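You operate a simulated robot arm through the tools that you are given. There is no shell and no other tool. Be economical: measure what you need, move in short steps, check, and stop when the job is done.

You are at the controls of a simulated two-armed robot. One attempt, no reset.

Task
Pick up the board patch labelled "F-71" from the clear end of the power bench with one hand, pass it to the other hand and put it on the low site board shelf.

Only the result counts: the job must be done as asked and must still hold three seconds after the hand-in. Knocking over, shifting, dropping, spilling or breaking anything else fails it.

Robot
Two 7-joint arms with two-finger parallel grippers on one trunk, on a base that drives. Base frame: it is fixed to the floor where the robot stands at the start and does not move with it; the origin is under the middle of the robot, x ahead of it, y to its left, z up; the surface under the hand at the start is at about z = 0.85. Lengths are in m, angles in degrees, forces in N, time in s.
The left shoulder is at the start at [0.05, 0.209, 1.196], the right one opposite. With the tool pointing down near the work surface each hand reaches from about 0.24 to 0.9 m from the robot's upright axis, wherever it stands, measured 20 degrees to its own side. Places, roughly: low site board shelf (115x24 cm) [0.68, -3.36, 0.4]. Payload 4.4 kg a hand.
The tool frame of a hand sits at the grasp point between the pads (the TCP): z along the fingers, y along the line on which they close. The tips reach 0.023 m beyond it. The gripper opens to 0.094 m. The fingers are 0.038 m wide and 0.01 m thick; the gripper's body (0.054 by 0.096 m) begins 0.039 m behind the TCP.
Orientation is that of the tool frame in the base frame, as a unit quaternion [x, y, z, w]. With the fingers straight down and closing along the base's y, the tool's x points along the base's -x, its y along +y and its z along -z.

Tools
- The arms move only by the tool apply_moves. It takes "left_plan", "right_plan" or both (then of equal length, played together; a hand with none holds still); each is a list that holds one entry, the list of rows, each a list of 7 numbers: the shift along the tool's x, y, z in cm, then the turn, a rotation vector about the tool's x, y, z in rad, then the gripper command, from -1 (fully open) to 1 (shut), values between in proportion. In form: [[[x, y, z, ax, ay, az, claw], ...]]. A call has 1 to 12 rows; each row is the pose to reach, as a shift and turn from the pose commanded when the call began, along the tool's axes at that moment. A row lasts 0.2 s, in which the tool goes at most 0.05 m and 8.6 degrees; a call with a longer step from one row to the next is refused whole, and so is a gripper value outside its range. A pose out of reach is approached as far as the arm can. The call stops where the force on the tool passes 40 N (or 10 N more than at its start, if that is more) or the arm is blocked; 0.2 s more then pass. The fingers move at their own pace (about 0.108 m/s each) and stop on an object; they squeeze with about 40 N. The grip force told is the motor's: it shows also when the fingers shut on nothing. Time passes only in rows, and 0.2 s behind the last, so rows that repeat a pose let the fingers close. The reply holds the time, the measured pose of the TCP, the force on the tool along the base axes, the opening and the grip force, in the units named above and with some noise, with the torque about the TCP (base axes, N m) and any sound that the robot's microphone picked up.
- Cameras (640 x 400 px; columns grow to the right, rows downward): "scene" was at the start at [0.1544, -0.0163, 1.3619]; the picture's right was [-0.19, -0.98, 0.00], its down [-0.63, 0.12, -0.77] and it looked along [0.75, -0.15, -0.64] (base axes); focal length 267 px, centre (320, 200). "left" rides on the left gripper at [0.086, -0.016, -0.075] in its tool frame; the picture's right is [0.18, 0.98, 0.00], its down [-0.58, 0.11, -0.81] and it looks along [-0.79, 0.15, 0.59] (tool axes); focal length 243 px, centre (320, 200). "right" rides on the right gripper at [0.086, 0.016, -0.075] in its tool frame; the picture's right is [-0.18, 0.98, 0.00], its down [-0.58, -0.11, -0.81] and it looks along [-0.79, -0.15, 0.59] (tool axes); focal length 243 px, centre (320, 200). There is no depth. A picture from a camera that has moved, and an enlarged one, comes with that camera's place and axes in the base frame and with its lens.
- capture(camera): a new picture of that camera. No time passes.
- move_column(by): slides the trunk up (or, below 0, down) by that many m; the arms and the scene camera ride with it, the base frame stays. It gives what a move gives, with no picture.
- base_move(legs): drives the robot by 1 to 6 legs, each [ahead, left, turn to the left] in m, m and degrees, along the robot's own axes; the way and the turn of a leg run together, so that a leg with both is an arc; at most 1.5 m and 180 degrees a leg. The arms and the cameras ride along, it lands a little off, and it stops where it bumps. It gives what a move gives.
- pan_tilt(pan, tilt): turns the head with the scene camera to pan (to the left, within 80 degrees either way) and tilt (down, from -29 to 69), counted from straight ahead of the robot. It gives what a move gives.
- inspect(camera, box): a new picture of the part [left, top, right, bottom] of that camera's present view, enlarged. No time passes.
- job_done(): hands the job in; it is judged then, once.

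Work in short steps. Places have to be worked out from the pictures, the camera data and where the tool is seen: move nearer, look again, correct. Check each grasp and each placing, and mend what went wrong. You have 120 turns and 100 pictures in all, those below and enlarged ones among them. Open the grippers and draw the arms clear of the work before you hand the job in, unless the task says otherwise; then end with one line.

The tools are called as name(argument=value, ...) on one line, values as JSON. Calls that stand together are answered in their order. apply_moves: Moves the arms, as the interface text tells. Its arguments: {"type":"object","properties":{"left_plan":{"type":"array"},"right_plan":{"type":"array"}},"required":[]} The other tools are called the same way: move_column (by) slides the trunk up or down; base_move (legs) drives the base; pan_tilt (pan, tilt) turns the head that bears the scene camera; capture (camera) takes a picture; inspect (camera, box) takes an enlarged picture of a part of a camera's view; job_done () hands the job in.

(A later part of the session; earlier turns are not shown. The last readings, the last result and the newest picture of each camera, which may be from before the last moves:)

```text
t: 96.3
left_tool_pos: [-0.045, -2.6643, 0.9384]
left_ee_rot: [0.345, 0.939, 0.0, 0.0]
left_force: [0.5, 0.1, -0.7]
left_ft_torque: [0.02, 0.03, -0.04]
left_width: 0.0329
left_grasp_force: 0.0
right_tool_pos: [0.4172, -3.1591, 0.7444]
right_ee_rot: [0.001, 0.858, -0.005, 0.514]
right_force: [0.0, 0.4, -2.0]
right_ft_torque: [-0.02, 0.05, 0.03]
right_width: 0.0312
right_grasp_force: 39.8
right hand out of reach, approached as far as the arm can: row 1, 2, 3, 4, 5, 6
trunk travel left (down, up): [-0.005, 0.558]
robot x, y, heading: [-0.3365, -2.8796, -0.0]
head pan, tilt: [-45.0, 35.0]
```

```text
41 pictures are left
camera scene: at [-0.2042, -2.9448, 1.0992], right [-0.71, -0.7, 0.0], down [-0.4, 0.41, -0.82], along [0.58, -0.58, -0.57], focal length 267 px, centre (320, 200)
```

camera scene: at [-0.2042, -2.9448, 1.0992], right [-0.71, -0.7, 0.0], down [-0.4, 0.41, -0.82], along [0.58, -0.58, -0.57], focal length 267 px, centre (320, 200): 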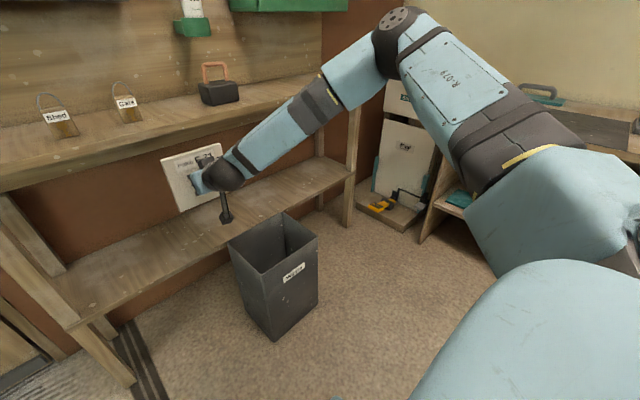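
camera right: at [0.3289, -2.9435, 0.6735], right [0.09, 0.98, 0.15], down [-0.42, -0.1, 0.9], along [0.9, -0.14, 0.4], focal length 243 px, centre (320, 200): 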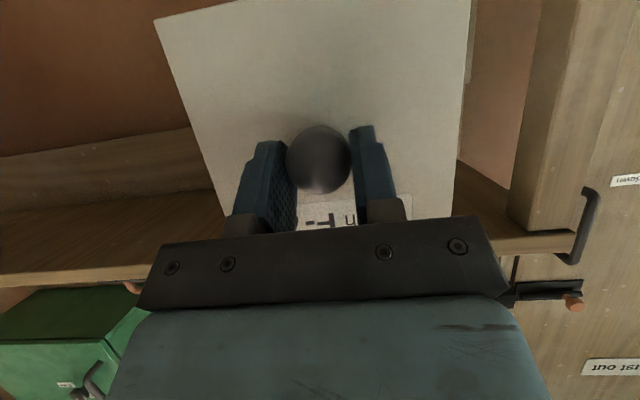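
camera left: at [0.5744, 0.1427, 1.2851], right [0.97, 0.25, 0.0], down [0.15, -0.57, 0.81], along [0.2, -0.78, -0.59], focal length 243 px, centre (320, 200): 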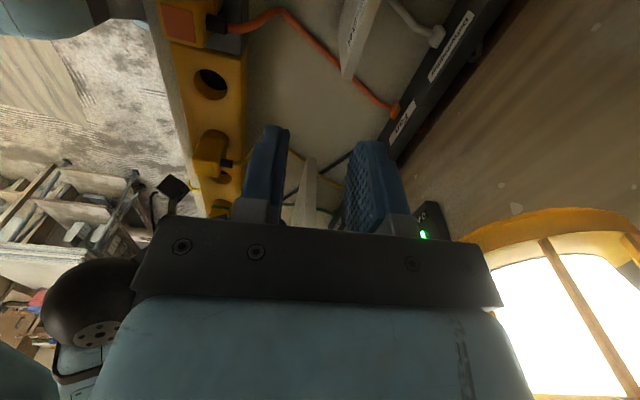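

The upper arm seems pinned at a limit. I use the empty left arm as a mirror test of how low a hand can go: first forward 0.25 m, then down.

apply_moves(left_plan=[[[-3.2, 2.7, 0, 0, 0, 0, 0.3], [-6.4, 5.4, 0, 0, 0, 0, 0.3], [-9.6, 8.1, 0, 0, 0, 0, 0.3], [-12.8, 10.8, 0, 0, 0, 0, 0.3], [-16, 13.5, 0, 0, 0, 0, 0.3], [-19, 16.2, 0, 0, 0, 0, 0.3], [-19, 16.2, 4.5, 0, 0, 0, 0.3], [-19, 16.2, 9, 0, 0, 0, 0.3], [-19, 16.2, 13.5, 0, 0, 0, 0.3], [-19, 16.2, 18, 0, 0, 0, 0.3], [-19, 16.2, 22.5, 0, 0, 0, 0.3], [-19, 16.2, 27, 0, 0, 0, 0.3]]])

apply_moves(left_plan=[[[0, 0, 4.5, 0, 0, 0, 0.3], [0, 0, 9, 0, 0, 0, 0.3], [0, 0, 13.5, 0, 0, 0, 0.3], [0, 0, 18, 0, 0, 0, 0.3]]])

pan_tilt(pan=20, tilt=40)

capture(camera="scene")

```text
t: 98.9
left_tool_pos: [0.2049, -2.6641, 0.6655]
left_ee_rot: [0.346, 0.938, 0.0, 0.0]
left_force: [-0.5, -0.6, -0.1]
left_ft_torque: [0.02, -0.01, 0.01]
left_width: 0.0328
left_grasp_force: 0.1
right_tool_pos: [0.4177, -3.1578, 0.7456]
right_ee_rot: [0.0, 0.857, -0.005, 0.515]
right_force: [0.6, -0.4, -1.2]
right_ft_torque: [0.01, 0.08, -0.03]
right_width: 0.0313
right_grasp_force: 40.4
trunk travel left (down, up): [-0.005, 0.558]
robot x, y, heading: [-0.3397, -2.8798, -0.3]
head pan, tilt: [-45.0, 35.0]
```

```text
t: 99.9
left_tool_pos: [0.2059, -2.6626, 0.4868]
left_ee_rot: [0.345, 0.939, -0.001, 0.0]
left_force: [1.3, -1.1, 0.1]
left_ft_torque: [-0.01, -0.01, -0.01]
left_width: 0.033
left_grasp_force: 0.0
right_tool_pos: [0.4179, -3.1577, 0.7454]
right_ee_rot: [-0.001, 0.858, -0.005, 0.514]
right_force: [0.0, -0.3, -1.1]
right_ft_torque: [0.01, 0.05, -0.01]
right_width: 0.0312
right_grasp_force: 39.7
trunk travel left (down, up): [-0.005, 0.558]
robot x, y, heading: [-0.3358, -2.8805, -0.3]
head pan, tilt: [-45.0, 35.0]
```

```text
t: 101.2
left_tool_pos: [0.2048, -2.6613, 0.4869]
left_ee_rot: [0.344, 0.939, 0.0, 0.0]
left_force: [-0.5, 0.8, 0.3]
left_ft_torque: [0.03, 0.02, 0.01]
left_width: 0.0333
left_grasp_force: 0.0
right_tool_pos: [0.4176, -3.1581, 0.7465]
right_ee_rot: [0.0, 0.857, -0.005, 0.515]
right_force: [-0.4, 0.7, -3.1]
right_ft_torque: [-0.02, 0.04, -0.02]
right_width: 0.0314
right_grasp_force: 39.8
trunk travel left (down, up): [-0.005, 0.558]
robot x, y, heading: [-0.3356, -2.8806, -0.3]
head pan, tilt: [20.0, 40.0]
```

```text
40 pictures are left
camera scene: at [-0.1862, -2.8535, 1.0916], right [0.34, -0.94, 0.0], down [-0.61, -0.22, -0.77], along [0.72, 0.26, -0.64], focal length 267 px, centre (320, 200)
```

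scene: 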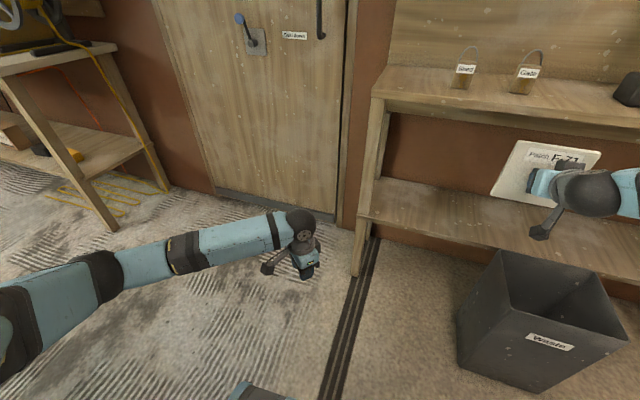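

The left arm lowers well when the tool points down. Test whether it can then pitch forward while low: undo its yaw, then pitch 60°.

apply_moves(left_plan=[[[0, 0, 0, 0, 0, -0.14, 0.3], [0, 0, 0, 0, 0, -0.28, 0.3], [0, 0, 0, 0, 0, -0.42, 0.3], [0, 0, 0, 0, 0, -0.56, 0.3], [0, 0, 0, 0, 0, -0.7, 0.3]]])

apply_moves(left_plan=[[[0, 0, 0, 0, -0.13, 0, 0.3], [0, 0, 0, 0, -0.26, 0, 0.3], [0, 0, 0, 0, -0.39, 0, 0.3], [0, 0, 0, 0, -0.52, 0, 0.3], [0, 0, 0, 0, -0.65, 0, 0.3], [0, 0, 0, 0, -0.78, 0, 0.3], [0, 0, 0, 0, -0.91, 0, 0.3], [0, 0, 0, 0, -1.05, 0, 0.3]]])

```text
t: 102.4
left_tool_pos: [0.2051, -2.6647, 0.4877]
left_ee_rot: [0.002, 1.0, 0.0, 0.0]
left_force: [0.7, 0.0, -0.2]
left_ft_torque: [0.0, -0.02, -0.01]
left_width: 0.0331
left_grasp_force: 0.0
right_tool_pos: [0.4185, -3.1598, 0.7465]
right_ee_rot: [0.0, 0.858, -0.004, 0.514]
right_force: [-0.2, -0.2, -1.6]
right_ft_torque: [-0.02, 0.08, -0.03]
right_width: 0.0313
right_grasp_force: 39.9
trunk travel left (down, up): [-0.005, 0.558]
robot x, y, heading: [-0.3424, -2.8832, -0.2]
head pan, tilt: [20.0, 40.0]
```

```text
t: 104.2
left_tool_pos: [0.2036, -2.6652, 0.4893]
left_ee_rot: [0.002, 0.865, -0.001, 0.502]
left_force: [-0.9, -0.5, -0.1]
left_ft_torque: [0.01, 0.0, -0.01]
left_width: 0.0328
left_grasp_force: 0.0
right_tool_pos: [0.4178, -3.1589, 0.745]
right_ee_rot: [0.001, 0.857, -0.006, 0.515]
right_force: [0.6, -0.6, -1.8]
right_ft_torque: [-0.01, 0.07, -0.01]
right_width: 0.0311
right_grasp_force: 40.3
trunk travel left (down, up): [-0.005, 0.558]
robot x, y, heading: [-0.3372, -2.881, -0.4]
head pan, tilt: [20.0, 40.0]
```

It works on the left (low z 0.49, pitch 60°). So for the right: retract and turn the tool straight down first, at about (0.165, −3.095, 0.85), to reset its configuration.

apply_moves(right_plan=[[[0.3, 0.6, -3, 0, 0.12, 0, 1], [0.6, 1.2, -6, 0, 0.24, 0, 1], [0.9, 1.8, -9, 0, 0.36, 0, 1], [1.2, 2.4, -12, 0, 0.48, 0, 1], [1.6, 3, -15, 0, 0.6, 0, 1], [2, 3.7, -18, 0, 0.72, 0, 1], [2.3, 4.4, -21, 0, 0.84, 0, 1], [2.6, 5.2, -24, 0, 0.96, 0, 1], [3, 6, -26.7, 0, 1.08, 0, 1]]])

pan_tilt(pan=-30, tilt=40)

capture(camera="scene")

```text
t: 106.2
left_tool_pos: [0.205, -2.6656, 0.4877]
left_ee_rot: [0.003, 0.866, -0.001, 0.501]
left_force: [0.3, 0.8, 0.2]
left_ft_torque: [0.01, 0.06, -0.04]
left_width: 0.0329
left_grasp_force: 0.0
right_tool_pos: [0.1681, -3.0996, 0.8439]
right_ee_rot: [0.002, 1.0, -0.005, -0.001]
right_force: [-0.2, 0.2, -2.0]
right_ft_torque: [0.03, 0.02, 0.04]
right_width: 0.0315
right_grasp_force: 40.4
trunk travel left (down, up): [-0.005, 0.558]
robot x, y, heading: [-0.3358, -2.8784, -0.5]
head pan, tilt: [20.0, 40.0]
```

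```text
t: 107.4
left_tool_pos: [0.2053, -2.6643, 0.4878]
left_ee_rot: [0.003, 0.866, -0.002, 0.501]
left_force: [0.1, 0.5, 0.6]
left_ft_torque: [0.02, -0.01, -0.01]
left_width: 0.0328
left_grasp_force: 0.0
right_tool_pos: [0.1676, -3.1001, 0.8442]
right_ee_rot: [0.002, 1.0, -0.004, 0.002]
right_force: [-0.2, -0.1, -2.2]
right_ft_torque: [-0.02, 0.03, 0.02]
right_width: 0.031
right_grasp_force: 39.6
trunk travel left (down, up): [-0.005, 0.558]
robot x, y, heading: [-0.3348, -2.8754, -0.0]
head pan, tilt: [-30.0, 40.0]
```

```text
39 pictures are left
camera scene: at [-0.1929, -2.9249, 1.0916], right [-0.5, -0.86, 0.0], down [-0.56, 0.32, -0.77], along [0.66, -0.39, -0.64], focal length 267 px, centre (320, 200)
```

scene: 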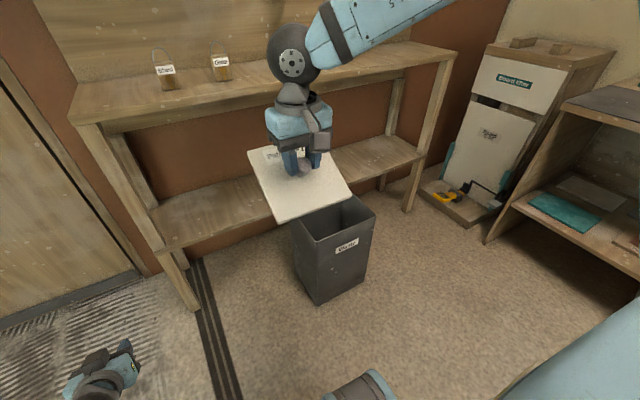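

Now lower straight down 0.32 m with the tool down.

apply_moves(right_plan=[[[0, 0, 4, 0, 0, 0, 1], [0, 0, 8, 0, 0, 0, 1], [0, 0, 12, 0, 0, 0, 1], [0, 0, 16, 0, 0, 0, 1], [0, 0, 20, 0, 0, 0, 1], [0, 0, 24, 0, 0, 0, 1], [0, 0, 28, 0, 0, 0, 1], [0, 0, 31, 0, 0, 0, 1]]])

capture(camera="scene")

```text
t: 109.2
left_tool_pos: [0.2045, -2.664, 0.4878]
left_ee_rot: [0.003, 0.866, -0.002, 0.501]
left_force: [0.2, -0.8, 0.2]
left_ft_torque: [0.02, 0.01, -0.01]
left_width: 0.0328
left_grasp_force: 0.0
right_tool_pos: [0.1461, -3.1485, 0.5897]
right_ee_rot: [0.002, 1.0, -0.004, 0.0]
right_force: [-0.1, -0.2, -2.3]
right_ft_torque: [0.0, 0.02, -0.01]
right_width: 0.0313
right_grasp_force: 40.2
right hand out of reach, approached as far as the arm can: row 6, 7, 8
trunk travel left (down, up): [-0.005, 0.558]
robot x, y, heading: [-0.3338, -2.8826, -0.2]
head pan, tilt: [-30.0, 40.0]
```

```text
38 pictures are left
camera scene: at [-0.1929, -2.925, 1.0917], right [-0.5, -0.86, 0.0], down [-0.56, 0.32, -0.77], along [0.66, -0.39, -0.64], focal length 267 px, centre (320, 200)
```

scene: 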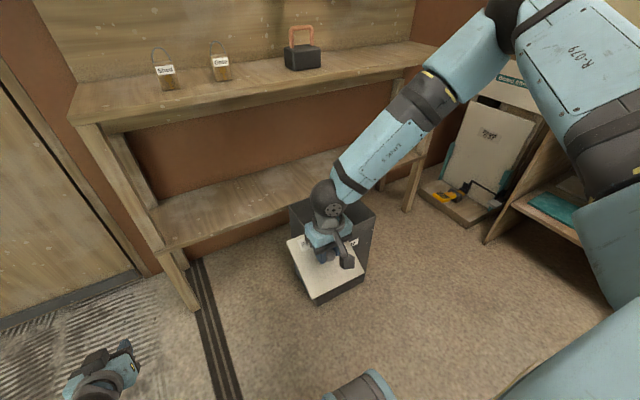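

The right elbow is still held high, whereas the left one dropped when I twisted that hand near the centre line. I mirror that on the right: up to a central spot, then twist −90°.

apply_moves(right_plan=[[[0, 0, -4, 0, 0, 0, 1], [1, 2, -8, 0, 0, 0, 1], [2, 5, -11, 0, 0, 0, 1], [3, 8, -14, 0, 0, 0, 1], [4, 11, -17, 0, 0, 0, 1], [5, 14, -20, 0, 0, 0, 1], [5.6, 17, -22, 0, 0, 0, 1], [5.6, 19.2, -23, 0, 0, 0, 1]]])

apply_moves(right_plan=[[[-1, 0.5, -0.5, 0, 0, -0.131, 1], [-2, 1, -1, 0, 0, -0.262, 1], [-3, 1.5, -1.5, 0, 0, -0.393, 1], [-4, 2, -2, 0, 0, -0.524, 1], [-5, 2.5, -2.5, 0, 0, -0.654, 1], [-6, 3, -3, 0, 0, -0.785, 1], [-7, 3.5, -3.5, 0, 0, -0.916, 1], [-8, 4, -4, 0, 0, -1.047, 1], [-9, 4.5, -4.5, 0, 0, -1.178, 1], [-10, 5, -5, 0, 0, -1.309, 1], [-11, 5.5, -5.5, 0, 0, -1.44, 1], [-12, 6, -6, 0, 0, -1.571, 1]]])

capture(camera="scene")

```text
t: 111.0
left_tool_pos: [0.2042, -2.6668, 0.4888]
left_ee_rot: [0.002, 0.866, -0.001, 0.501]
left_force: [0.8, -0.1, 0.5]
left_ft_torque: [-0.01, 0.0, 0.0]
left_width: 0.0332
left_grasp_force: 0.0
right_tool_pos: [0.0916, -2.9939, 0.8287]
right_ee_rot: [0.003, 1.0, -0.004, 0.0]
right_force: [-0.7, -0.4, -1.9]
right_ft_torque: [-0.01, 0.0, -0.02]
right_width: 0.0313
right_grasp_force: 40.3
right hand out of reach, approached as far as the arm can: row 7, 8
trunk travel left (down, up): [-0.005, 0.558]
robot x, y, heading: [-0.3373, -2.8816, -0.2]
head pan, tilt: [-30.0, 40.0]
```

```text
t: 113.6
left_tool_pos: [0.2037, -2.6652, 0.4875]
left_ee_rot: [0.003, 0.866, -0.002, 0.501]
left_force: [0.1, -0.7, 0.7]
left_ft_torque: [0.03, 0.03, 0.0]
left_width: 0.0328
left_grasp_force: 0.0
right_tool_pos: [0.0468, -2.9854, 0.876]
right_ee_rot: [-0.678, 0.735, -0.013, 0.007]
right_force: [0.1, 0.2, -1.8]
right_ft_torque: [-0.01, -0.02, 0.02]
right_width: 0.0313
right_grasp_force: 40.2
right hand out of reach, approached as far as the arm can: row 1, 2, 3, 4, 5, 6, 7, 8, 9, 10, 11, 12
trunk travel left (down, up): [-0.005, 0.558]
robot x, y, heading: [-0.3378, -2.8847, -0.1]
head pan, tilt: [-30.0, 40.0]
```

```text
37 pictures are left
camera scene: at [-0.193, -2.925, 1.0917], right [-0.5, -0.86, 0.0], down [-0.56, 0.32, -0.77], along [0.66, -0.39, -0.64], focal length 267 px, centre (320, 200)
```

scene: 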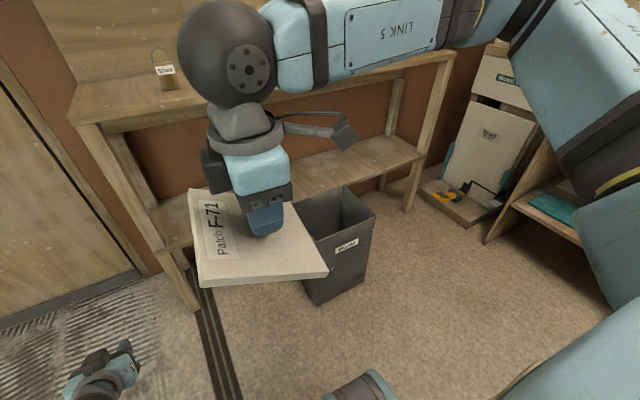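

Still pinned elbow-up. Twisting that way drives it to the limit, so I twist the opposite way (positive) to swing the elbow down: first 90° back while moving to (0.165, −3.10).

apply_moves(right_plan=[[[0.9, -1.1, 0, 0, 0, 0.137, 1], [1.8, -2.2, 0, 0, 0, 0.274, 1], [2.7, -3.3, 0, 0, 0, 0.41, 1], [3.5, -4.3, 0, 0, 0, 0.547, 1], [4.4, -5.4, 0, 0, 0, 0.684, 1], [5.3, -6.5, 0, 0, 0, 0.82, 1], [6.2, -7.6, 0, 0, 0, 0.957, 1], [7, -8.7, 0, 0, 0, 1.094, 1], [7.9, -9.8, 0, 0, 0, 1.231, 1], [8.8, -10.8, 0, 0, 0, 1.367, 1], [9.7, -11.9, 0, 0, 0, 1.504, 1], [10.5, -12.9, 0, 0, 0, 1.641, 1]]])

apply_moves(right_plan=[[[0, 0, 0, 0, 0, 0.137, 1], [0, 0, 0, 0, 0, 0.274, 1], [0, 0, 0, 0, 0, 0.41, 1], [0, 0, 0, 0, 0, 0.547, 1], [0, 0, 0, 0, 0, 0.684, 1], [0, 0, 0, 0, 0, 0.82, 1], [0, 0, 0, 0, 0, 0.957, 1], [0, 0, 0, 0, 0, 1.094, 1], [0, 0, 0, 0, 0, 1.231, 1], [0, 0, 0, 0, 0, 1.367, 1], [0, 0, 0, 0, 0, 1.504, 1], [0, 0, 0, 0, 0, 1.6, 1]]])

capture(camera="scene")

```text
t: 116.2
left_tool_pos: [0.2048, -2.6646, 0.4879]
left_ee_rot: [0.003, 0.865, -0.002, 0.501]
left_force: [-0.1, -0.2, -0.2]
left_ft_torque: [-0.02, 0.01, -0.01]
left_width: 0.033
left_grasp_force: 0.0
right_tool_pos: [0.164, -3.1002, 0.8793]
right_ee_rot: [0.077, 0.997, -0.003, 0.014]
right_force: [0.5, -0.1, -2.6]
right_ft_torque: [0.01, -0.01, 0.03]
right_width: 0.0312
right_grasp_force: 40.4
trunk travel left (down, up): [-0.005, 0.558]
robot x, y, heading: [-0.3373, -2.8816, -0.1]
head pan, tilt: [-30.0, 40.0]
```

```text
t: 118.8
left_tool_pos: [0.2046, -2.6659, 0.4874]
left_ee_rot: [0.003, 0.866, -0.002, 0.501]
left_force: [0.3, 0.0, -0.4]
left_ft_torque: [0.02, 0.04, 0.03]
left_width: 0.0331
left_grasp_force: 0.1
right_tool_pos: [0.1633, -3.1014, 0.8806]
right_ee_rot: [0.769, 0.639, 0.008, 0.012]
right_force: [0.8, 0.6, -1.7]
right_ft_torque: [0.01, 0.01, 0.0]
right_width: 0.0312
right_grasp_force: 40.1
trunk travel left (down, up): [-0.005, 0.558]
robot x, y, heading: [-0.3398, -2.883, -0.5]
head pan, tilt: [-30.0, 40.0]
```

```text
36 pictures are left
camera scene: at [-0.1929, -2.925, 1.0916], right [-0.5, -0.86, 0.0], down [-0.56, 0.32, -0.77], along [0.66, -0.39, -0.64], focal length 267 px, centre (320, 200)
```

scene: 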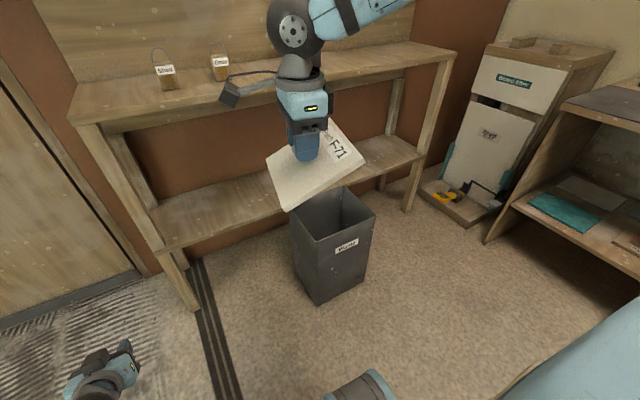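

Twist accepted. Lower in this twist to see whether the elbow comes down.

apply_moves(right_plan=[[[0, 0, 4, 0, 0, 0, 1], [0, 0, 8, 0, 0, 0, 1], [0, 0, 12, 0, 0, 0, 1], [0, 0, 16, 0, 0, 0, 1], [0, 0, 20, 0, 0, 0, 1], [0, 0, 24, 0, 0, 0, 1], [0, 0, 28, 0, 0, 0, 1], [0, 0, 32, 0, 0, 0, 1]]])

pan_tilt(pan=-60, tilt=35)

capture(camera="scene")

```text
t: 120.6
left_tool_pos: [0.204, -2.6642, 0.488]
left_ee_rot: [0.003, 0.866, -0.002, 0.5]
left_force: [0.1, 1.0, 0.1]
left_ft_torque: [0.01, 0.01, 0.0]
left_width: 0.0329
left_grasp_force: 0.1
right_tool_pos: [0.158, -3.1392, 0.5986]
right_ee_rot: [0.769, 0.639, 0.008, 0.012]
right_force: [0.6, -0.3, -2.6]
right_ft_torque: [0.04, 0.02, 0.0]
right_width: 0.0311
right_grasp_force: 40.3
right hand out of reach, approached as far as the arm can: row 7, 8
trunk travel left (down, up): [-0.005, 0.558]
robot x, y, heading: [-0.3385, -2.8776, -0.2]
head pan, tilt: [-30.0, 40.0]
```

```text
t: 121.5
left_tool_pos: [0.2044, -2.6654, 0.4885]
left_ee_rot: [0.002, 0.866, -0.001, 0.501]
left_force: [-0.1, 0.0, -0.6]
left_ft_torque: [-0.03, -0.03, -0.04]
left_width: 0.0326
left_grasp_force: 0.1
right_tool_pos: [0.159, -3.1388, 0.5988]
right_ee_rot: [0.768, 0.64, 0.008, 0.012]
right_force: [0.2, -0.1, -1.9]
right_ft_torque: [0.02, 0.0, 0.02]
right_width: 0.0315
right_grasp_force: 39.8
trunk travel left (down, up): [-0.005, 0.558]
robot x, y, heading: [-0.3372, -2.8806, -0.5]
head pan, tilt: [-60.0, 35.0]
```

```text
35 pictures are left
camera scene: at [-0.2226, -2.9586, 1.0992], right [-0.87, -0.5, 0.0], down [-0.29, 0.5, -0.82], along [0.41, -0.71, -0.57], focal length 267 px, centre (320, 200)
```

scene: 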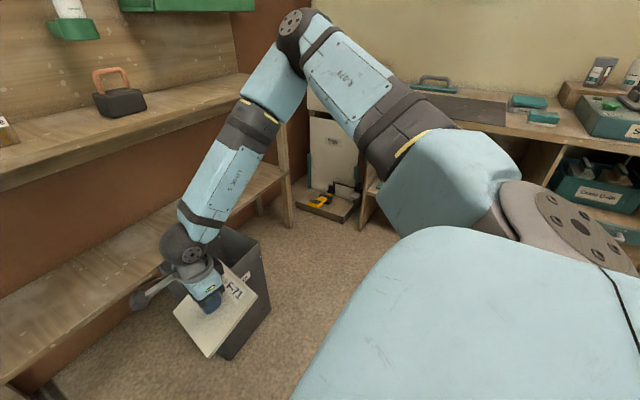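

The right arm sits in an elbow-high branch. Twisting on in this positive direction to its far wrist limit should push the elbow down; I raise the hand first and then twist on.

apply_moves(right_plan=[[[0, 0, -4, 0, 0, 0, 1], [0.5, 0, -8, 0, 0, 0, 1], [1, 0, -12, 0, 0, 0, 1], [1.5, 0, -16, 0, 0, 0, 1], [2, 0, -20, 0, 0, 0, 1], [3, 0, -24, 0, 0, 0, 1], [4, 0, -28, 0, 0, 0, 1]]])

apply_moves(right_plan=[[[0, 0, 0, 0, 0, 0.137, 1], [0, 0, 0, 0, 0, 0.274, 1], [0, 0, 0, 0, 0, 0.41, 1], [0, 0, 0, 0, 0, 0.547, 1], [0, 0, 0, 0, 0, 0.684, 1], [0, 0, 0, 0, 0, 0.82, 1], [0, 0, 0, 0, 0, 0.957, 1], [0, 0, 0, 0, 0, 1.094, 1], [0, 0, 0, 0, 0, 1.231, 1], [0, 0, 0, 0, 0, 1.367, 1], [0, 0, 0, 0, 0, 1.504, 1], [0, 0, 0, 0, 0, 1.6, 1]]])

apply_moves(right_plan=[[[0, 0, 0, 0, 0, 0.137, 1], [0, 0, 0, 0, 0, 0.274, 1], [0, 0, 0, 0, 0, 0.41, 1], [0, 0, 0, 0, 0, 0.547, 1], [0, 0, 0, 0, 0, 0.684, 1], [0, 0, 0, 0, 0, 0.82, 1], [0, 0, 0, 0, 0, 0.957, 1], [0, 0, 0, 0, 0, 1.094, 1], [0, 0, 0, 0, 0, 1.231, 1], [0, 0, 0, 0, 0, 1.367, 1], [0, 0, 0, 0, 0, 1.504, 1], [0, 0, 0, 0, 0, 1.6, 1]]])

capture(camera="scene")

```text
t: 123.2
left_tool_pos: [0.2031, -2.665, 0.4875]
left_ee_rot: [0.002, 0.866, -0.001, 0.501]
left_force: [-0.5, -0.2, -0.2]
left_ft_torque: [-0.03, 0.0, 0.02]
left_width: 0.0329
left_grasp_force: 0.0
right_tool_pos: [0.1568, -3.0976, 0.8801]
right_ee_rot: [0.768, 0.64, 0.007, 0.012]
right_force: [0.1, -0.6, -1.7]
right_ft_torque: [0.02, 0.03, -0.04]
right_width: 0.0312
right_grasp_force: 39.8
trunk travel left (down, up): [-0.005, 0.558]
robot x, y, heading: [-0.3404, -2.8801, -0.4]
head pan, tilt: [-60.0, 35.0]
```

```text
t: 125.8
left_tool_pos: [0.2037, -2.6643, 0.4883]
left_ee_rot: [0.003, 0.866, -0.001, 0.501]
left_force: [0.5, -0.4, 0.2]
left_ft_torque: [0.0, 0.01, 0.04]
left_width: 0.033
left_grasp_force: 0.1
right_tool_pos: [0.1559, -3.0971, 0.8792]
right_ee_rot: [0.994, -0.107, 0.014, 0.003]
right_force: [-0.4, 0.3, -2.0]
right_ft_torque: [-0.03, 0.01, -0.02]
right_width: 0.0313
right_grasp_force: 40.0
trunk travel left (down, up): [-0.005, 0.558]
robot x, y, heading: [-0.3348, -2.8845, -0.3]
head pan, tilt: [-60.0, 35.0]
```

```text
t: 128.3
left_tool_pos: [0.2052, -2.6656, 0.4883]
left_ee_rot: [0.003, 0.866, -0.001, 0.5]
left_force: [0.3, 0.6, 0.1]
left_ft_torque: [-0.01, -0.01, -0.01]
left_width: 0.033
left_grasp_force: 0.0
right_tool_pos: [0.157, -3.0967, 0.8803]
right_ee_rot: [-0.617, 0.787, -0.011, 0.008]
right_force: [-0.1, -0.5, -2.2]
right_ft_torque: [-0.05, 0.0, 0.01]
right_width: 0.0315
right_grasp_force: 40.0
trunk travel left (down, up): [-0.005, 0.558]
robot x, y, heading: [-0.3361, -2.8812, -0.2]
head pan, tilt: [-60.0, 35.0]
```

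```text
34 pictures are left
camera scene: at [-0.2227, -2.9586, 1.0992], right [-0.87, -0.5, 0.0], down [-0.28, 0.5, -0.82], along [0.41, -0.71, -0.57], focal length 267 px, centre (320, 200)
```

scene: 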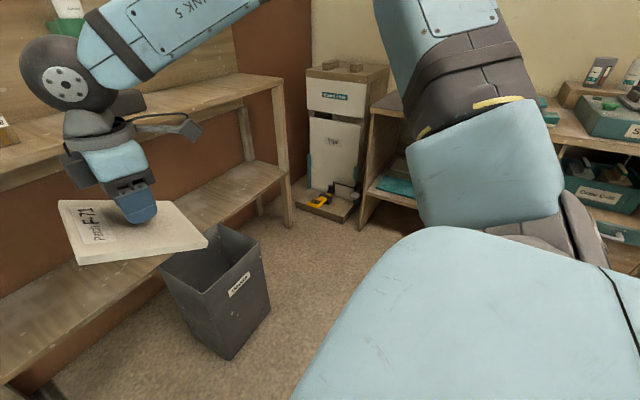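

No limit yet after ~285°. Continue twisting to a full turn and beyond.

apply_moves(right_plan=[[[0, 0, 0, 0, 0, 0.137, 1], [0, 0, 0, 0, 0, 0.274, 1], [0, 0, 0, 0, 0, 0.41, 1], [0, 0, 0, 0, 0, 0.547, 1], [0, 0, 0, 0, 0, 0.684, 1], [0, 0, 0, 0, 0, 0.82, 1], [0, 0, 0, 0, 0, 0.957, 1], [0, 0, 0, 0, 0, 1.094, 1], [0, 0, 0, 0, 0, 1.231, 1], [0, 0, 0, 0, 0, 1.32, 1]]])

apply_moves(right_plan=[[[0, 0, 0, 0, 0, 0.137, 1], [0, 0, 0, 0, 0, 0.274, 1], [0, 0, 0, 0, 0, 0.41, 1], [0, 0, 0, 0, 0, 0.547, 1], [0, 0, 0, 0, 0, 0.684, 1], [0, 0, 0, 0, 0, 0.82, 1], [0, 0, 0, 0, 0, 0.957, 1], [0, 0, 0, 0, 0, 1.094, 1]]])

capture(camera="scene")

```text
t: 130.6
left_tool_pos: [0.2049, -2.6648, 0.4877]
left_ee_rot: [0.003, 0.866, -0.002, 0.5]
left_force: [-0.1, -0.8, -0.3]
left_ft_torque: [-0.01, 0.01, 0.0]
left_width: 0.0328
left_grasp_force: 0.0
right_tool_pos: [0.1511, -3.3566, 0.8506]
right_ee_rot: [-0.065, 0.996, 0.065, 0.021]
right_force: [0.3, -0.1, -3.0]
right_ft_torque: [-0.01, 0.05, 0.03]
right_width: 0.0313
right_grasp_force: 40.3
right hand out of reach, approached as far as the arm can: row 2, 3, 4, 5, 6, 7, 8, 9, 10
trunk travel left (down, up): [-0.005, 0.558]
robot x, y, heading: [-0.3378, -2.8824, -0.0]
head pan, tilt: [-60.0, 35.0]
```

```text
t: 132.3
left_tool_pos: [0.2046, -2.6648, 0.4888]
left_ee_rot: [0.002, 0.866, -0.001, 0.501]
left_force: [-0.2, 0.2, 0.4]
left_ft_torque: [0.03, -0.02, 0.0]
left_width: 0.0329
left_grasp_force: 0.0
right_tool_pos: [0.0735, -3.4702, 0.6776]
right_ee_rot: [0.445, 0.889, 0.107, 0.01]
right_force: [0.9, -0.1, -2.3]
right_ft_torque: [0.0, 0.02, 0.01]
right_width: 0.0313
right_grasp_force: 40.4
right hand out of reach, approached as far as the arm can: row 1, 2, 3, 4, 5, 6, 7, 8
trunk travel left (down, up): [-0.005, 0.558]
robot x, y, heading: [-0.3372, -2.8795, -0.2]
head pan, tilt: [-60.0, 35.0]
```

```text
33 pictures are left
camera scene: at [-0.2224, -2.9587, 1.0992], right [-0.87, -0.5, 0.0], down [-0.29, 0.5, -0.82], along [0.41, -0.71, -0.57], focal length 267 px, centre (320, 200)
```

scene: 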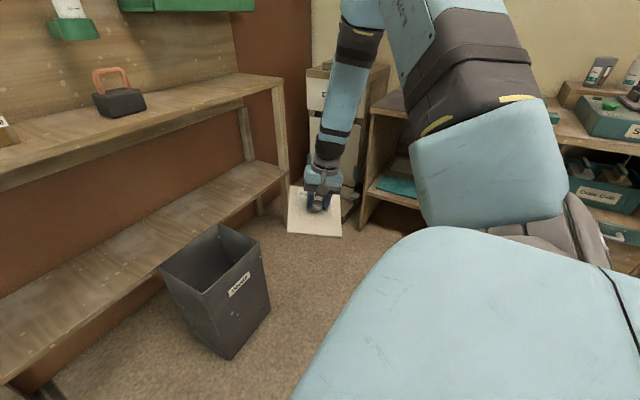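

The far wrist limit just drags the hand outward. I untwist fully and return to a neutral pose; then I'll try straightening the arm to the side to let the elbow come down the other way.

apply_moves(right_plan=[[[1.8, 1.7, -1.8, 0, 0, -0.137, 1], [3.6, 3.4, -3.6, 0, 0, -0.274, 1], [5.5, 5.1, -5.5, 0, 0, -0.41, 1], [7.3, 6.8, -7.3, 0, 0, -0.547, 1], [9.1, 8.5, -9.1, 0, 0, -0.684, 1], [11, 10.2, -11, 0, 0, -0.82, 1], [12.8, 12, -12.8, 0, 0, -0.957, 1], [14.6, 13.7, -14.6, 0, 0, -1.094, 1], [16.4, 15.4, -16.4, 0, 0, -1.231, 1], [18.2, 17, -18.2, 0, 0, -1.367, 1], [20, 18.8, -20, 0, 0, -1.504, 1], [21.9, 20.5, -22, 0, 0, -1.641, 1]]])

apply_moves(right_plan=[[[0, 0, 0, 0, 0, -0.137, 1], [0, 0, 0, 0, 0, -0.274, 1], [0, 0, 0, 0, 0, -0.41, 1], [0, 0, 0, 0, 0, -0.547, 1], [0, 0, 0, 0, 0, -0.684, 1], [0, 0, 0, 0, 0, -0.82, 1], [0, 0, 0, 0, 0, -0.957, 1], [0, 0, 0, 0, 0, -1.094, 1], [0, 0, 0, 0, 0, -1.231, 1], [0, 0, 0, 0, 0, -1.367, 1], [0, 0, 0, 0, 0, -1.504, 1], [0, 0, 0, 0, 0, -1.641, 1]]])

apply_moves(right_plan=[[[0, 0, 0, 0, 0, -0.137, 1], [0, 0, 0, 0, 0, -0.274, 1], [0, 0, 0, 0, 0, -0.41, 1], [0, 0, 0, 0, 0, -0.547, 1], [0, 0, 0, 0, 0, -0.684, 1], [0, 0, 0, 0, 0, -0.82, 1], [0, 0, 0, 0, 0, -0.957, 1], [0, 0, 0, 0, 0, -1.094, 1], [0, 0, 0, 0, 0, -1.231, 1], [0, 0, 0, 0, 0, -1.367, 1], [0, 0, 0, 0, 0, -1.504, 1], [0, 0, 0, 0, 0, -1.641, 1]]])

capture(camera="scene")

```text
t: 134.9
left_tool_pos: [0.2048, -2.6647, 0.4878]
left_ee_rot: [0.002, 0.866, -0.001, 0.501]
left_force: [0.1, 0.5, -1.1]
left_ft_torque: [0.0, -0.04, -0.02]
left_width: 0.033
left_grasp_force: 0.1
right_tool_pos: [0.0775, -3.2142, 0.9526]
right_ee_rot: [-0.348, 0.931, 0.067, 0.085]
right_force: [0.2, 0.5, -2.3]
right_ft_torque: [-0.03, 0.01, 0.01]
right_width: 0.0311
right_grasp_force: 39.8
right hand out of reach, approached as far as the arm can: row 1, 2, 3, 4, 5, 6, 7, 8
trunk travel left (down, up): [-0.005, 0.558]
robot x, y, heading: [-0.3399, -2.8819, -0.1]
head pan, tilt: [-60.0, 35.0]
```

```text
t: 137.6
left_tool_pos: [0.2054, -2.6655, 0.487]
left_ee_rot: [0.003, 0.866, -0.002, 0.5]
left_force: [0.9, 0.1, 0.3]
left_ft_torque: [0.01, 0.01, 0.01]
left_width: 0.0327
left_grasp_force: 0.1
right_tool_pos: [0.0763, -3.217, 0.953]
right_ee_rot: [0.919, -0.379, 0.016, -0.107]
right_force: [-0.8, 1.5, -2.0]
right_ft_torque: [-0.03, -0.01, 0.03]
right_width: 0.0313
right_grasp_force: 39.8
trunk travel left (down, up): [-0.005, 0.558]
robot x, y, heading: [-0.3375, -2.8836, -0.3]
head pan, tilt: [-60.0, 35.0]
```

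```text
t: 140.2
left_tool_pos: [0.2041, -2.6647, 0.4878]
left_ee_rot: [0.004, 0.866, -0.002, 0.5]
left_force: [-0.3, -0.2, 0.1]
left_ft_torque: [-0.04, 0.01, 0.01]
left_width: 0.0331
left_grasp_force: 0.1
right_tool_pos: [0.0763, -3.217, 0.9514]
right_ee_rot: [0.904, 0.413, 0.089, -0.061]
right_force: [-0.5, -0.3, -1.9]
right_ft_torque: [-0.02, 0.01, 0.03]
right_width: 0.0312
right_grasp_force: 40.4
trunk travel left (down, up): [-0.005, 0.558]
robot x, y, heading: [-0.3388, -2.8878, -0.4]
head pan, tilt: [-60.0, 35.0]
```

```text
32 pictures are left
camera scene: at [-0.2227, -2.9586, 1.0992], right [-0.87, -0.5, 0.0], down [-0.28, 0.5, -0.82], along [0.41, -0.71, -0.57], focal length 267 px, centre (320, 200)
```

scene: 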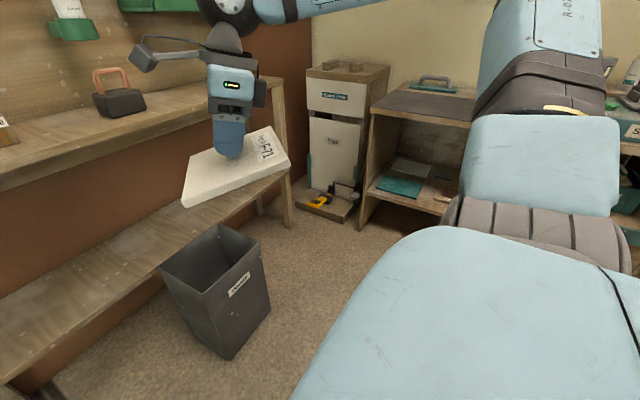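

Notable: after that, the upper arm has swung from forward-up toward the right side, so the limit twist does move the elbow around. I repeat the twist past the limit at this height.

apply_moves(right_plan=[[[0, 0, 0, 0, 0, 0.137, 1], [0, 0, 0, 0, 0, 0.274, 1], [0, 0, 0, 0, 0, 0.41, 1], [0, 0, 0, 0, 0, 0.547, 1], [0, 0, 0, 0, 0, 0.684, 1], [0, 0, 0, 0, 0, 0.82, 1], [0, 0, 0, 0, 0, 0.957, 1], [0, 0, 0, 0, 0, 1.094, 1], [0, 0, 0, 0, 0, 1.231, 1], [0, 0, 0, 0, 0, 1.367, 1], [0, 0, 0, 0, 0, 1.504, 1], [0, 0, 0, 0, 0, 1.641, 1]]])

apply_moves(right_plan=[[[0, 0, 0, 0, 0, 0.137, 1], [0, 0, 0, 0, 0, 0.274, 1], [0, 0, 0, 0, 0, 0.41, 1], [0, 0, 0, 0, 0, 0.547, 1], [0, 0, 0, 0, 0, 0.684, 1], [0, 0, 0, 0, 0, 0.82, 1], [0, 0, 0, 0, 0, 0.957, 1], [0, 0, 0, 0, 0, 1.094, 1], [0, 0, 0, 0, 0, 1.231, 1], [0, 0, 0, 0, 0, 1.367, 1], [0, 0, 0, 0, 0, 1.504, 1], [0, 0, 0, 0, 0, 1.641, 1]]])

apply_moves(right_plan=[[[0, 0, 0, 0, 0, 0.137, 1], [0, 0, 0, 0, 0, 0.274, 1], [0, 0, 0, 0, 0, 0.41, 1], [0, 0, 0, 0, 0, 0.547, 1]]])

capture(camera="scene")

```text
t: 142.8
left_tool_pos: [0.205, -2.6646, 0.4894]
left_ee_rot: [0.003, 0.865, -0.002, 0.501]
left_force: [-0.1, -0.2, -1.0]
left_ft_torque: [0.01, 0.0, 0.02]
left_width: 0.0328
left_grasp_force: 0.0
right_tool_pos: [0.0759, -3.216, 0.9518]
right_ee_rot: [0.918, -0.382, 0.015, -0.107]
right_force: [-0.7, 0.3, -2.5]
right_ft_torque: [-0.02, -0.02, -0.01]
right_width: 0.0316
right_grasp_force: 40.2
trunk travel left (down, up): [-0.005, 0.558]
robot x, y, heading: [-0.3368, -2.8859, -0.2]
head pan, tilt: [-60.0, 35.0]
```

```text
t: 145.3
left_tool_pos: [0.2036, -2.6656, 0.4892]
left_ee_rot: [0.003, 0.866, -0.002, 0.5]
left_force: [-0.3, 0.4, -0.1]
left_ft_torque: [0.02, 0.02, -0.02]
left_width: 0.033
left_grasp_force: 0.0
right_tool_pos: [0.0755, -3.2168, 0.9514]
right_ee_rot: [-0.347, 0.932, 0.068, 0.085]
right_force: [-0.4, -0.8, -2.3]
right_ft_torque: [0.01, 0.01, 0.01]
right_width: 0.0312
right_grasp_force: 40.4
trunk travel left (down, up): [-0.005, 0.558]
robot x, y, heading: [-0.335, -2.8815, -0.4]
head pan, tilt: [-60.0, 35.0]
```

```text
t: 146.3
left_tool_pos: [0.2047, -2.6643, 0.4881]
left_ee_rot: [0.003, 0.866, -0.002, 0.5]
left_force: [0.1, -0.3, -0.1]
left_ft_torque: [-0.01, 0.0, 0.0]
left_width: 0.0329
left_grasp_force: 0.0
right_tool_pos: [0.0774, -3.3015, 0.9381]
right_ee_rot: [-0.101, 0.987, 0.108, 0.065]
right_force: [0.4, -0.7, -1.7]
right_ft_torque: [-0.02, 0.04, -0.02]
right_width: 0.0313
right_grasp_force: 39.9
right hand out of reach, approached as far as the arm can: row 2, 3, 4
trunk travel left (down, up): [-0.005, 0.558]
robot x, y, heading: [-0.3402, -2.8819, -0.1]
head pan, tilt: [-60.0, 35.0]
```

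```text
31 pictures are left
camera scene: at [-0.2225, -2.9587, 1.0992], right [-0.87, -0.5, 0.0], down [-0.28, 0.5, -0.82], along [0.41, -0.71, -0.57], focal length 267 px, centre (320, 200)
```

scene: 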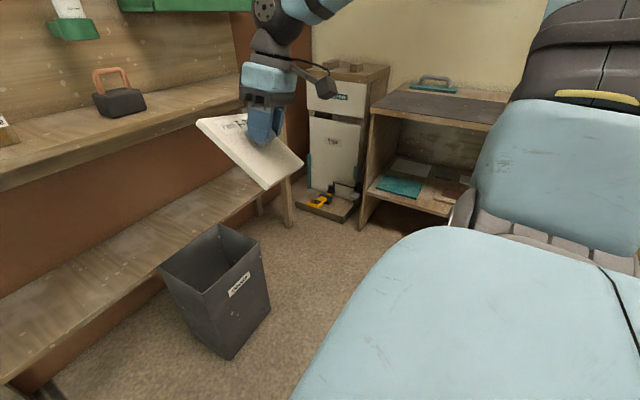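

The elbow is moving outward to the right. I now command the hand inward and forward while held at this twist, to push the elbow further round.

apply_moves(right_plan=[[[-2, 1.6, 1, 0, 0, 0, 1], [-4, 3.2, 2, 0, 0, 0, 1], [-6, 4.8, 3, 0, 0, 0, 1], [-8, 6.4, 4, 0, 0, 0, 1], [-10, 8, 5, 0, 0, 0, 1], [-12, 9.8, 6, 0, 0, 0, 1]]])

apply_moves(right_plan=[[[0, 0, 0, 0, 0, 0.137, 1], [0, 0, 0, 0, 0, 0.274, 1], [0, 0, 0, 0, 0, 0.41, 1]]])

pan_tilt(pan=-78, tilt=15)

capture(camera="scene")

```text
t: 147.8
left_tool_pos: [0.2037, -2.6642, 0.4879]
left_ee_rot: [0.003, 0.866, -0.001, 0.501]
left_force: [0.2, -0.2, 0.4]
left_ft_torque: [0.0, 0.04, 0.03]
left_width: 0.0328
left_grasp_force: 0.1
right_tool_pos: [0.1771, -3.263, 0.9063]
right_ee_rot: [-0.12, 0.982, 0.13, 0.07]
right_force: [0.1, -0.1, -2.9]
right_ft_torque: [-0.05, 0.04, 0.01]
right_width: 0.0312
right_grasp_force: 39.5
right hand out of reach, approached as far as the arm can: row 1, 2, 3, 4, 5, 6
trunk travel left (down, up): [-0.005, 0.558]
robot x, y, heading: [-0.337, -2.8822, -0.1]
head pan, tilt: [-60.0, 35.0]
```

```text
t: 148.6
left_tool_pos: [0.2044, -2.6643, 0.4881]
left_ee_rot: [0.001, 0.866, -0.001, 0.501]
left_force: [0.4, -0.1, 0.7]
left_ft_torque: [-0.01, -0.03, -0.01]
left_width: 0.033
left_grasp_force: 0.1
right_tool_pos: [0.1664, -3.3492, 0.8641]
right_ee_rot: [0.065, 0.983, 0.167, 0.05]
right_force: [-1.5, -0.4, -1.6]
right_ft_torque: [-0.01, 0.05, 0.02]
right_width: 0.0312
right_grasp_force: 40.4
right hand out of reach, approached as far as the arm can: row 1, 2, 3
trunk travel left (down, up): [-0.005, 0.558]
robot x, y, heading: [-0.3402, -2.8812, -0.0]
head pan, tilt: [-60.0, 35.0]
```

```text
t: 149.4
left_tool_pos: [0.2053, -2.6649, 0.4882]
left_ee_rot: [0.003, 0.866, -0.001, 0.5]
left_force: [0.5, 0.0, 0.2]
left_ft_torque: [-0.04, 0.0, 0.0]
left_width: 0.0331
left_grasp_force: 0.0
right_tool_pos: [0.167, -3.3475, 0.862]
right_ee_rot: [0.064, 0.983, 0.166, 0.049]
right_force: [-0.3, -0.7, -1.9]
right_ft_torque: [-0.03, 0.05, 0.03]
right_width: 0.0312
right_grasp_force: 40.4
trunk travel left (down, up): [-0.005, 0.558]
robot x, y, heading: [-0.3362, -2.887, -0.2]
head pan, tilt: [-78.0, 15.0]
```

```text
30 pictures are left
camera scene: at [-0.2473, -2.9736, 1.1311], right [-0.98, -0.2, 0.0], down [-0.05, 0.25, -0.97], along [0.2, -0.95, -0.26], focal length 267 px, centre (320, 200)
```

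scene: 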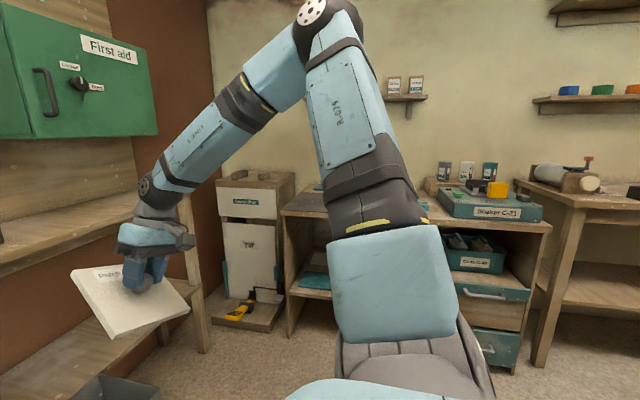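

Clear view: the elbow is up-right and the forearm now points forward-down. I think the pinning comes from the wrist needing to pass straight through alignment with the forearm. Now the forearm heads straight forward, so pitching forward should pass cleanly. First I untwist a full turn.

apply_moves(right_plan=[[[0, 0, 0, 0, 0, -0.135, 1], [0, 0, 0, 0, 0, -0.27, 1], [0, 0, 0, 0, 0, -0.405, 1], [0, 0, 0, 0, 0, -0.54, 1], [0, 0, 0, 0, 0, -0.675, 1], [0, 0, 0, 0, 0, -0.81, 1], [0, 0, 0, 0, 0, -0.945, 1], [0, 0, 0, 0, 0, -1.08, 1], [0, 0, 0, 0, 0, -1.215, 1], [0, 0, 0, 0, 0, -1.35, 1], [0, 0, 0, 0, 0, -1.485, 1], [0, 0, 0, 0, 0, -1.571, 1]]])

apply_moves(right_plan=[[[0, 0, 0, 0, 0, -0.135, 1], [0, 0, 0, 0, 0, -0.27, 1], [0, 0, 0, 0, 0, -0.405, 1], [0, 0, 0, 0, 0, -0.54, 1], [0, 0, 0, 0, 0, -0.675, 1], [0, 0, 0, 0, 0, -0.81, 1], [0, 0, 0, 0, 0, -0.945, 1], [0, 0, 0, 0, 0, -1.08, 1], [0, 0, 0, 0, 0, -1.215, 1], [0, 0, 0, 0, 0, -1.35, 1], [0, 0, 0, 0, 0, -1.485, 1], [0, 0, 0, 0, 0, -1.571, 1]]])

apply_moves(right_plan=[[[0, 0, 0, 0, 0, -0.135, 1], [0, 0, 0, 0, 0, -0.27, 1], [0, 0, 0, 0, 0, -0.405, 1], [0, 0, 0, 0, 0, -0.54, 1], [0, 0, 0, 0, 0, -0.675, 1], [0, 0, 0, 0, 0, -0.81, 1], [0, 0, 0, 0, 0, -0.945, 1], [0, 0, 0, 0, 0, -1.08, 1], [0, 0, 0, 0, 0, -1.215, 1], [0, 0, 0, 0, 0, -1.35, 1], [0, 0, 0, 0, 0, -1.485, 1], [0, 0, 0, 0, 0, -1.571, 1]]])

apply_moves(right_plan=[[[0, 0, 0, 0, 0, -0.135, 1], [0, 0, 0, 0, 0, -0.27, 1], [0, 0, 0, 0, 0, -0.405, 1], [0, 0, 0, 0, 0, -0.54, 1], [0, 0, 0, 0, 0, -0.675, 1], [0, 0, 0, 0, 0, -0.81, 1], [0, 0, 0, 0, 0, -0.945, 1], [0, 0, 0, 0, 0, -1.08, 1], [0, 0, 0, 0, 0, -1.215, 1], [0, 0, 0, 0, 0, -1.35, 1], [0, 0, 0, 0, 0, -1.42, 1]]])

capture(camera="scene")

```text
t: 152.0
left_tool_pos: [0.2045, -2.6653, 0.4879]
left_ee_rot: [0.003, 0.865, -0.001, 0.501]
left_force: [-1.3, -0.3, -1.0]
left_ft_torque: [-0.01, -0.02, -0.02]
left_width: 0.0329
left_grasp_force: 0.0
right_tool_pos: [0.1655, -3.3479, 0.8626]
right_ee_rot: [-0.65, 0.74, 0.083, 0.154]
right_force: [-0.2, -0.1, -1.6]
right_ft_torque: [-0.04, -0.01, -0.02]
right_width: 0.0312
right_grasp_force: 40.2
trunk travel left (down, up): [-0.005, 0.558]
robot x, y, heading: [-0.3379, -2.8807, -0.3]
head pan, tilt: [-78.0, 15.0]
```

```text
t: 154.6
left_tool_pos: [0.2037, -2.6645, 0.488]
left_ee_rot: [0.003, 0.866, -0.002, 0.501]
left_force: [0.9, -1.3, 0.1]
left_ft_torque: [0.01, -0.01, 0.04]
left_width: 0.0329
left_grasp_force: 0.1
right_tool_pos: [0.1646, -3.3475, 0.8619]
right_ee_rot: [0.983, -0.062, 0.048, -0.167]
right_force: [0.0, -0.5, -2.7]
right_ft_torque: [-0.01, 0.0, -0.05]
right_width: 0.0312
right_grasp_force: 40.0
trunk travel left (down, up): [-0.005, 0.558]
robot x, y, heading: [-0.3368, -2.8807, -0.5]
head pan, tilt: [-78.0, 15.0]
```

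```text
t: 157.2
left_tool_pos: [0.2052, -2.6645, 0.4882]
left_ee_rot: [0.004, 0.865, -0.002, 0.501]
left_force: [-0.1, -0.7, 0.4]
left_ft_torque: [-0.04, 0.01, 0.0]
left_width: 0.0328
left_grasp_force: 0.0
right_tool_pos: [0.1659, -3.3468, 0.8616]
right_ee_rot: [0.739, 0.651, 0.153, -0.083]
right_force: [0.4, -0.1, -2.0]
right_ft_torque: [-0.01, -0.05, 0.05]
right_width: 0.0312
right_grasp_force: 39.9
trunk travel left (down, up): [-0.005, 0.558]
robot x, y, heading: [-0.338, -2.8845, -0.5]
head pan, tilt: [-78.0, 15.0]
```

```text
t: 159.6
left_tool_pos: [0.2048, -2.6637, 0.4887]
left_ee_rot: [0.003, 0.866, -0.002, 0.501]
left_force: [-0.2, 0.0, -0.7]
left_ft_torque: [0.01, -0.03, 0.01]
left_width: 0.0329
left_grasp_force: 0.0
right_tool_pos: [0.1644, -3.348, 0.8613]
right_ee_rot: [0.136, 0.975, 0.171, 0.036]
right_force: [-0.5, -0.1, -1.4]
right_ft_torque: [-0.03, 0.05, -0.01]
right_width: 0.0312
right_grasp_force: 40.0
trunk travel left (down, up): [-0.005, 0.558]
robot x, y, heading: [-0.3417, -2.8827, -0.4]
head pan, tilt: [-78.0, 15.0]
```

```text
29 pictures are left
camera scene: at [-0.2473, -2.9737, 1.1312], right [-0.98, -0.2, 0.0], down [-0.05, 0.25, -0.97], along [0.2, -0.95, -0.26], focal length 267 px, centre (320, 200)
```

scene: 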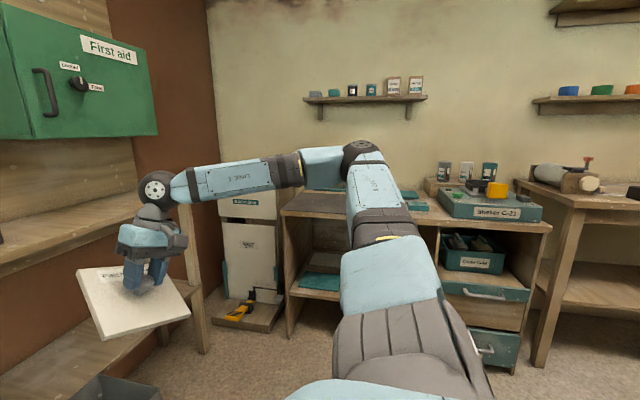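

Excellent: during the untwist the elbow has dropped outward. Now I straighten the tool to point down and bring the hand inward to y≈−3.13.

apply_moves(right_plan=[[[0.8, 2.5, 0.9, 0.044, 0.003, 0, 1], [1.5, 5, 1.8, 0.088, 0.006, 0, 1], [2.3, 7.5, 2.7, 0.13, 0.009, 0, 1], [3, 10, 3.5, 0.175, 0.012, 0, 1], [3.8, 12.5, 4.4, 0.22, 0.015, 0, 1], [4.6, 15, 5.3, 0.263, 0.018, 0, 1], [5.3, 17.5, 6.2, 0.306, 0.02, 0, 1], [6.1, 19.9, 7.1, 0.35, 0.024, 0, 1]]])

capture(camera="scene")

```text
t: 161.4
left_tool_pos: [0.2051, -2.6653, 0.4874]
left_ee_rot: [0.002, 0.865, -0.001, 0.501]
left_force: [-0.5, 0.6, 0.2]
left_ft_torque: [0.0, -0.03, 0.0]
left_width: 0.033
left_grasp_force: 0.1
right_tool_pos: [0.1633, -3.128, 0.8611]
right_ee_rot: [0.141, 0.99, -0.001, -0.001]
right_force: [1.2, -0.2, -2.0]
right_ft_torque: [-0.01, 0.04, 0.01]
right_width: 0.0311
right_grasp_force: 39.9
trunk travel left (down, up): [-0.005, 0.558]
robot x, y, heading: [-0.3374, -2.8825, -0.4]
head pan, tilt: [-78.0, 15.0]
```

```text
28 pictures are left
camera scene: at [-0.2473, -2.9732, 1.1312], right [-0.98, -0.2, 0.0], down [-0.05, 0.25, -0.97], along [0.2, -0.95, -0.26], focal length 267 px, centre (320, 200)
```

scene: 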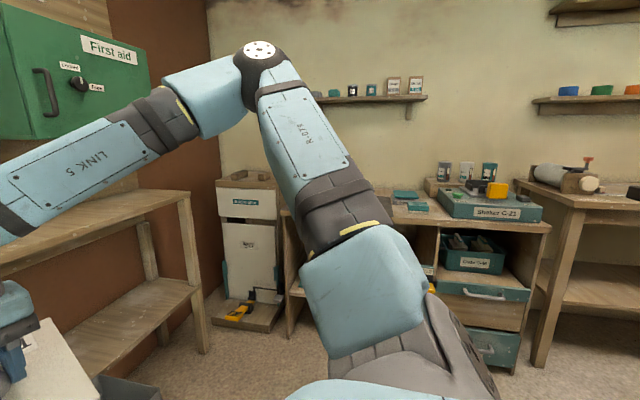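

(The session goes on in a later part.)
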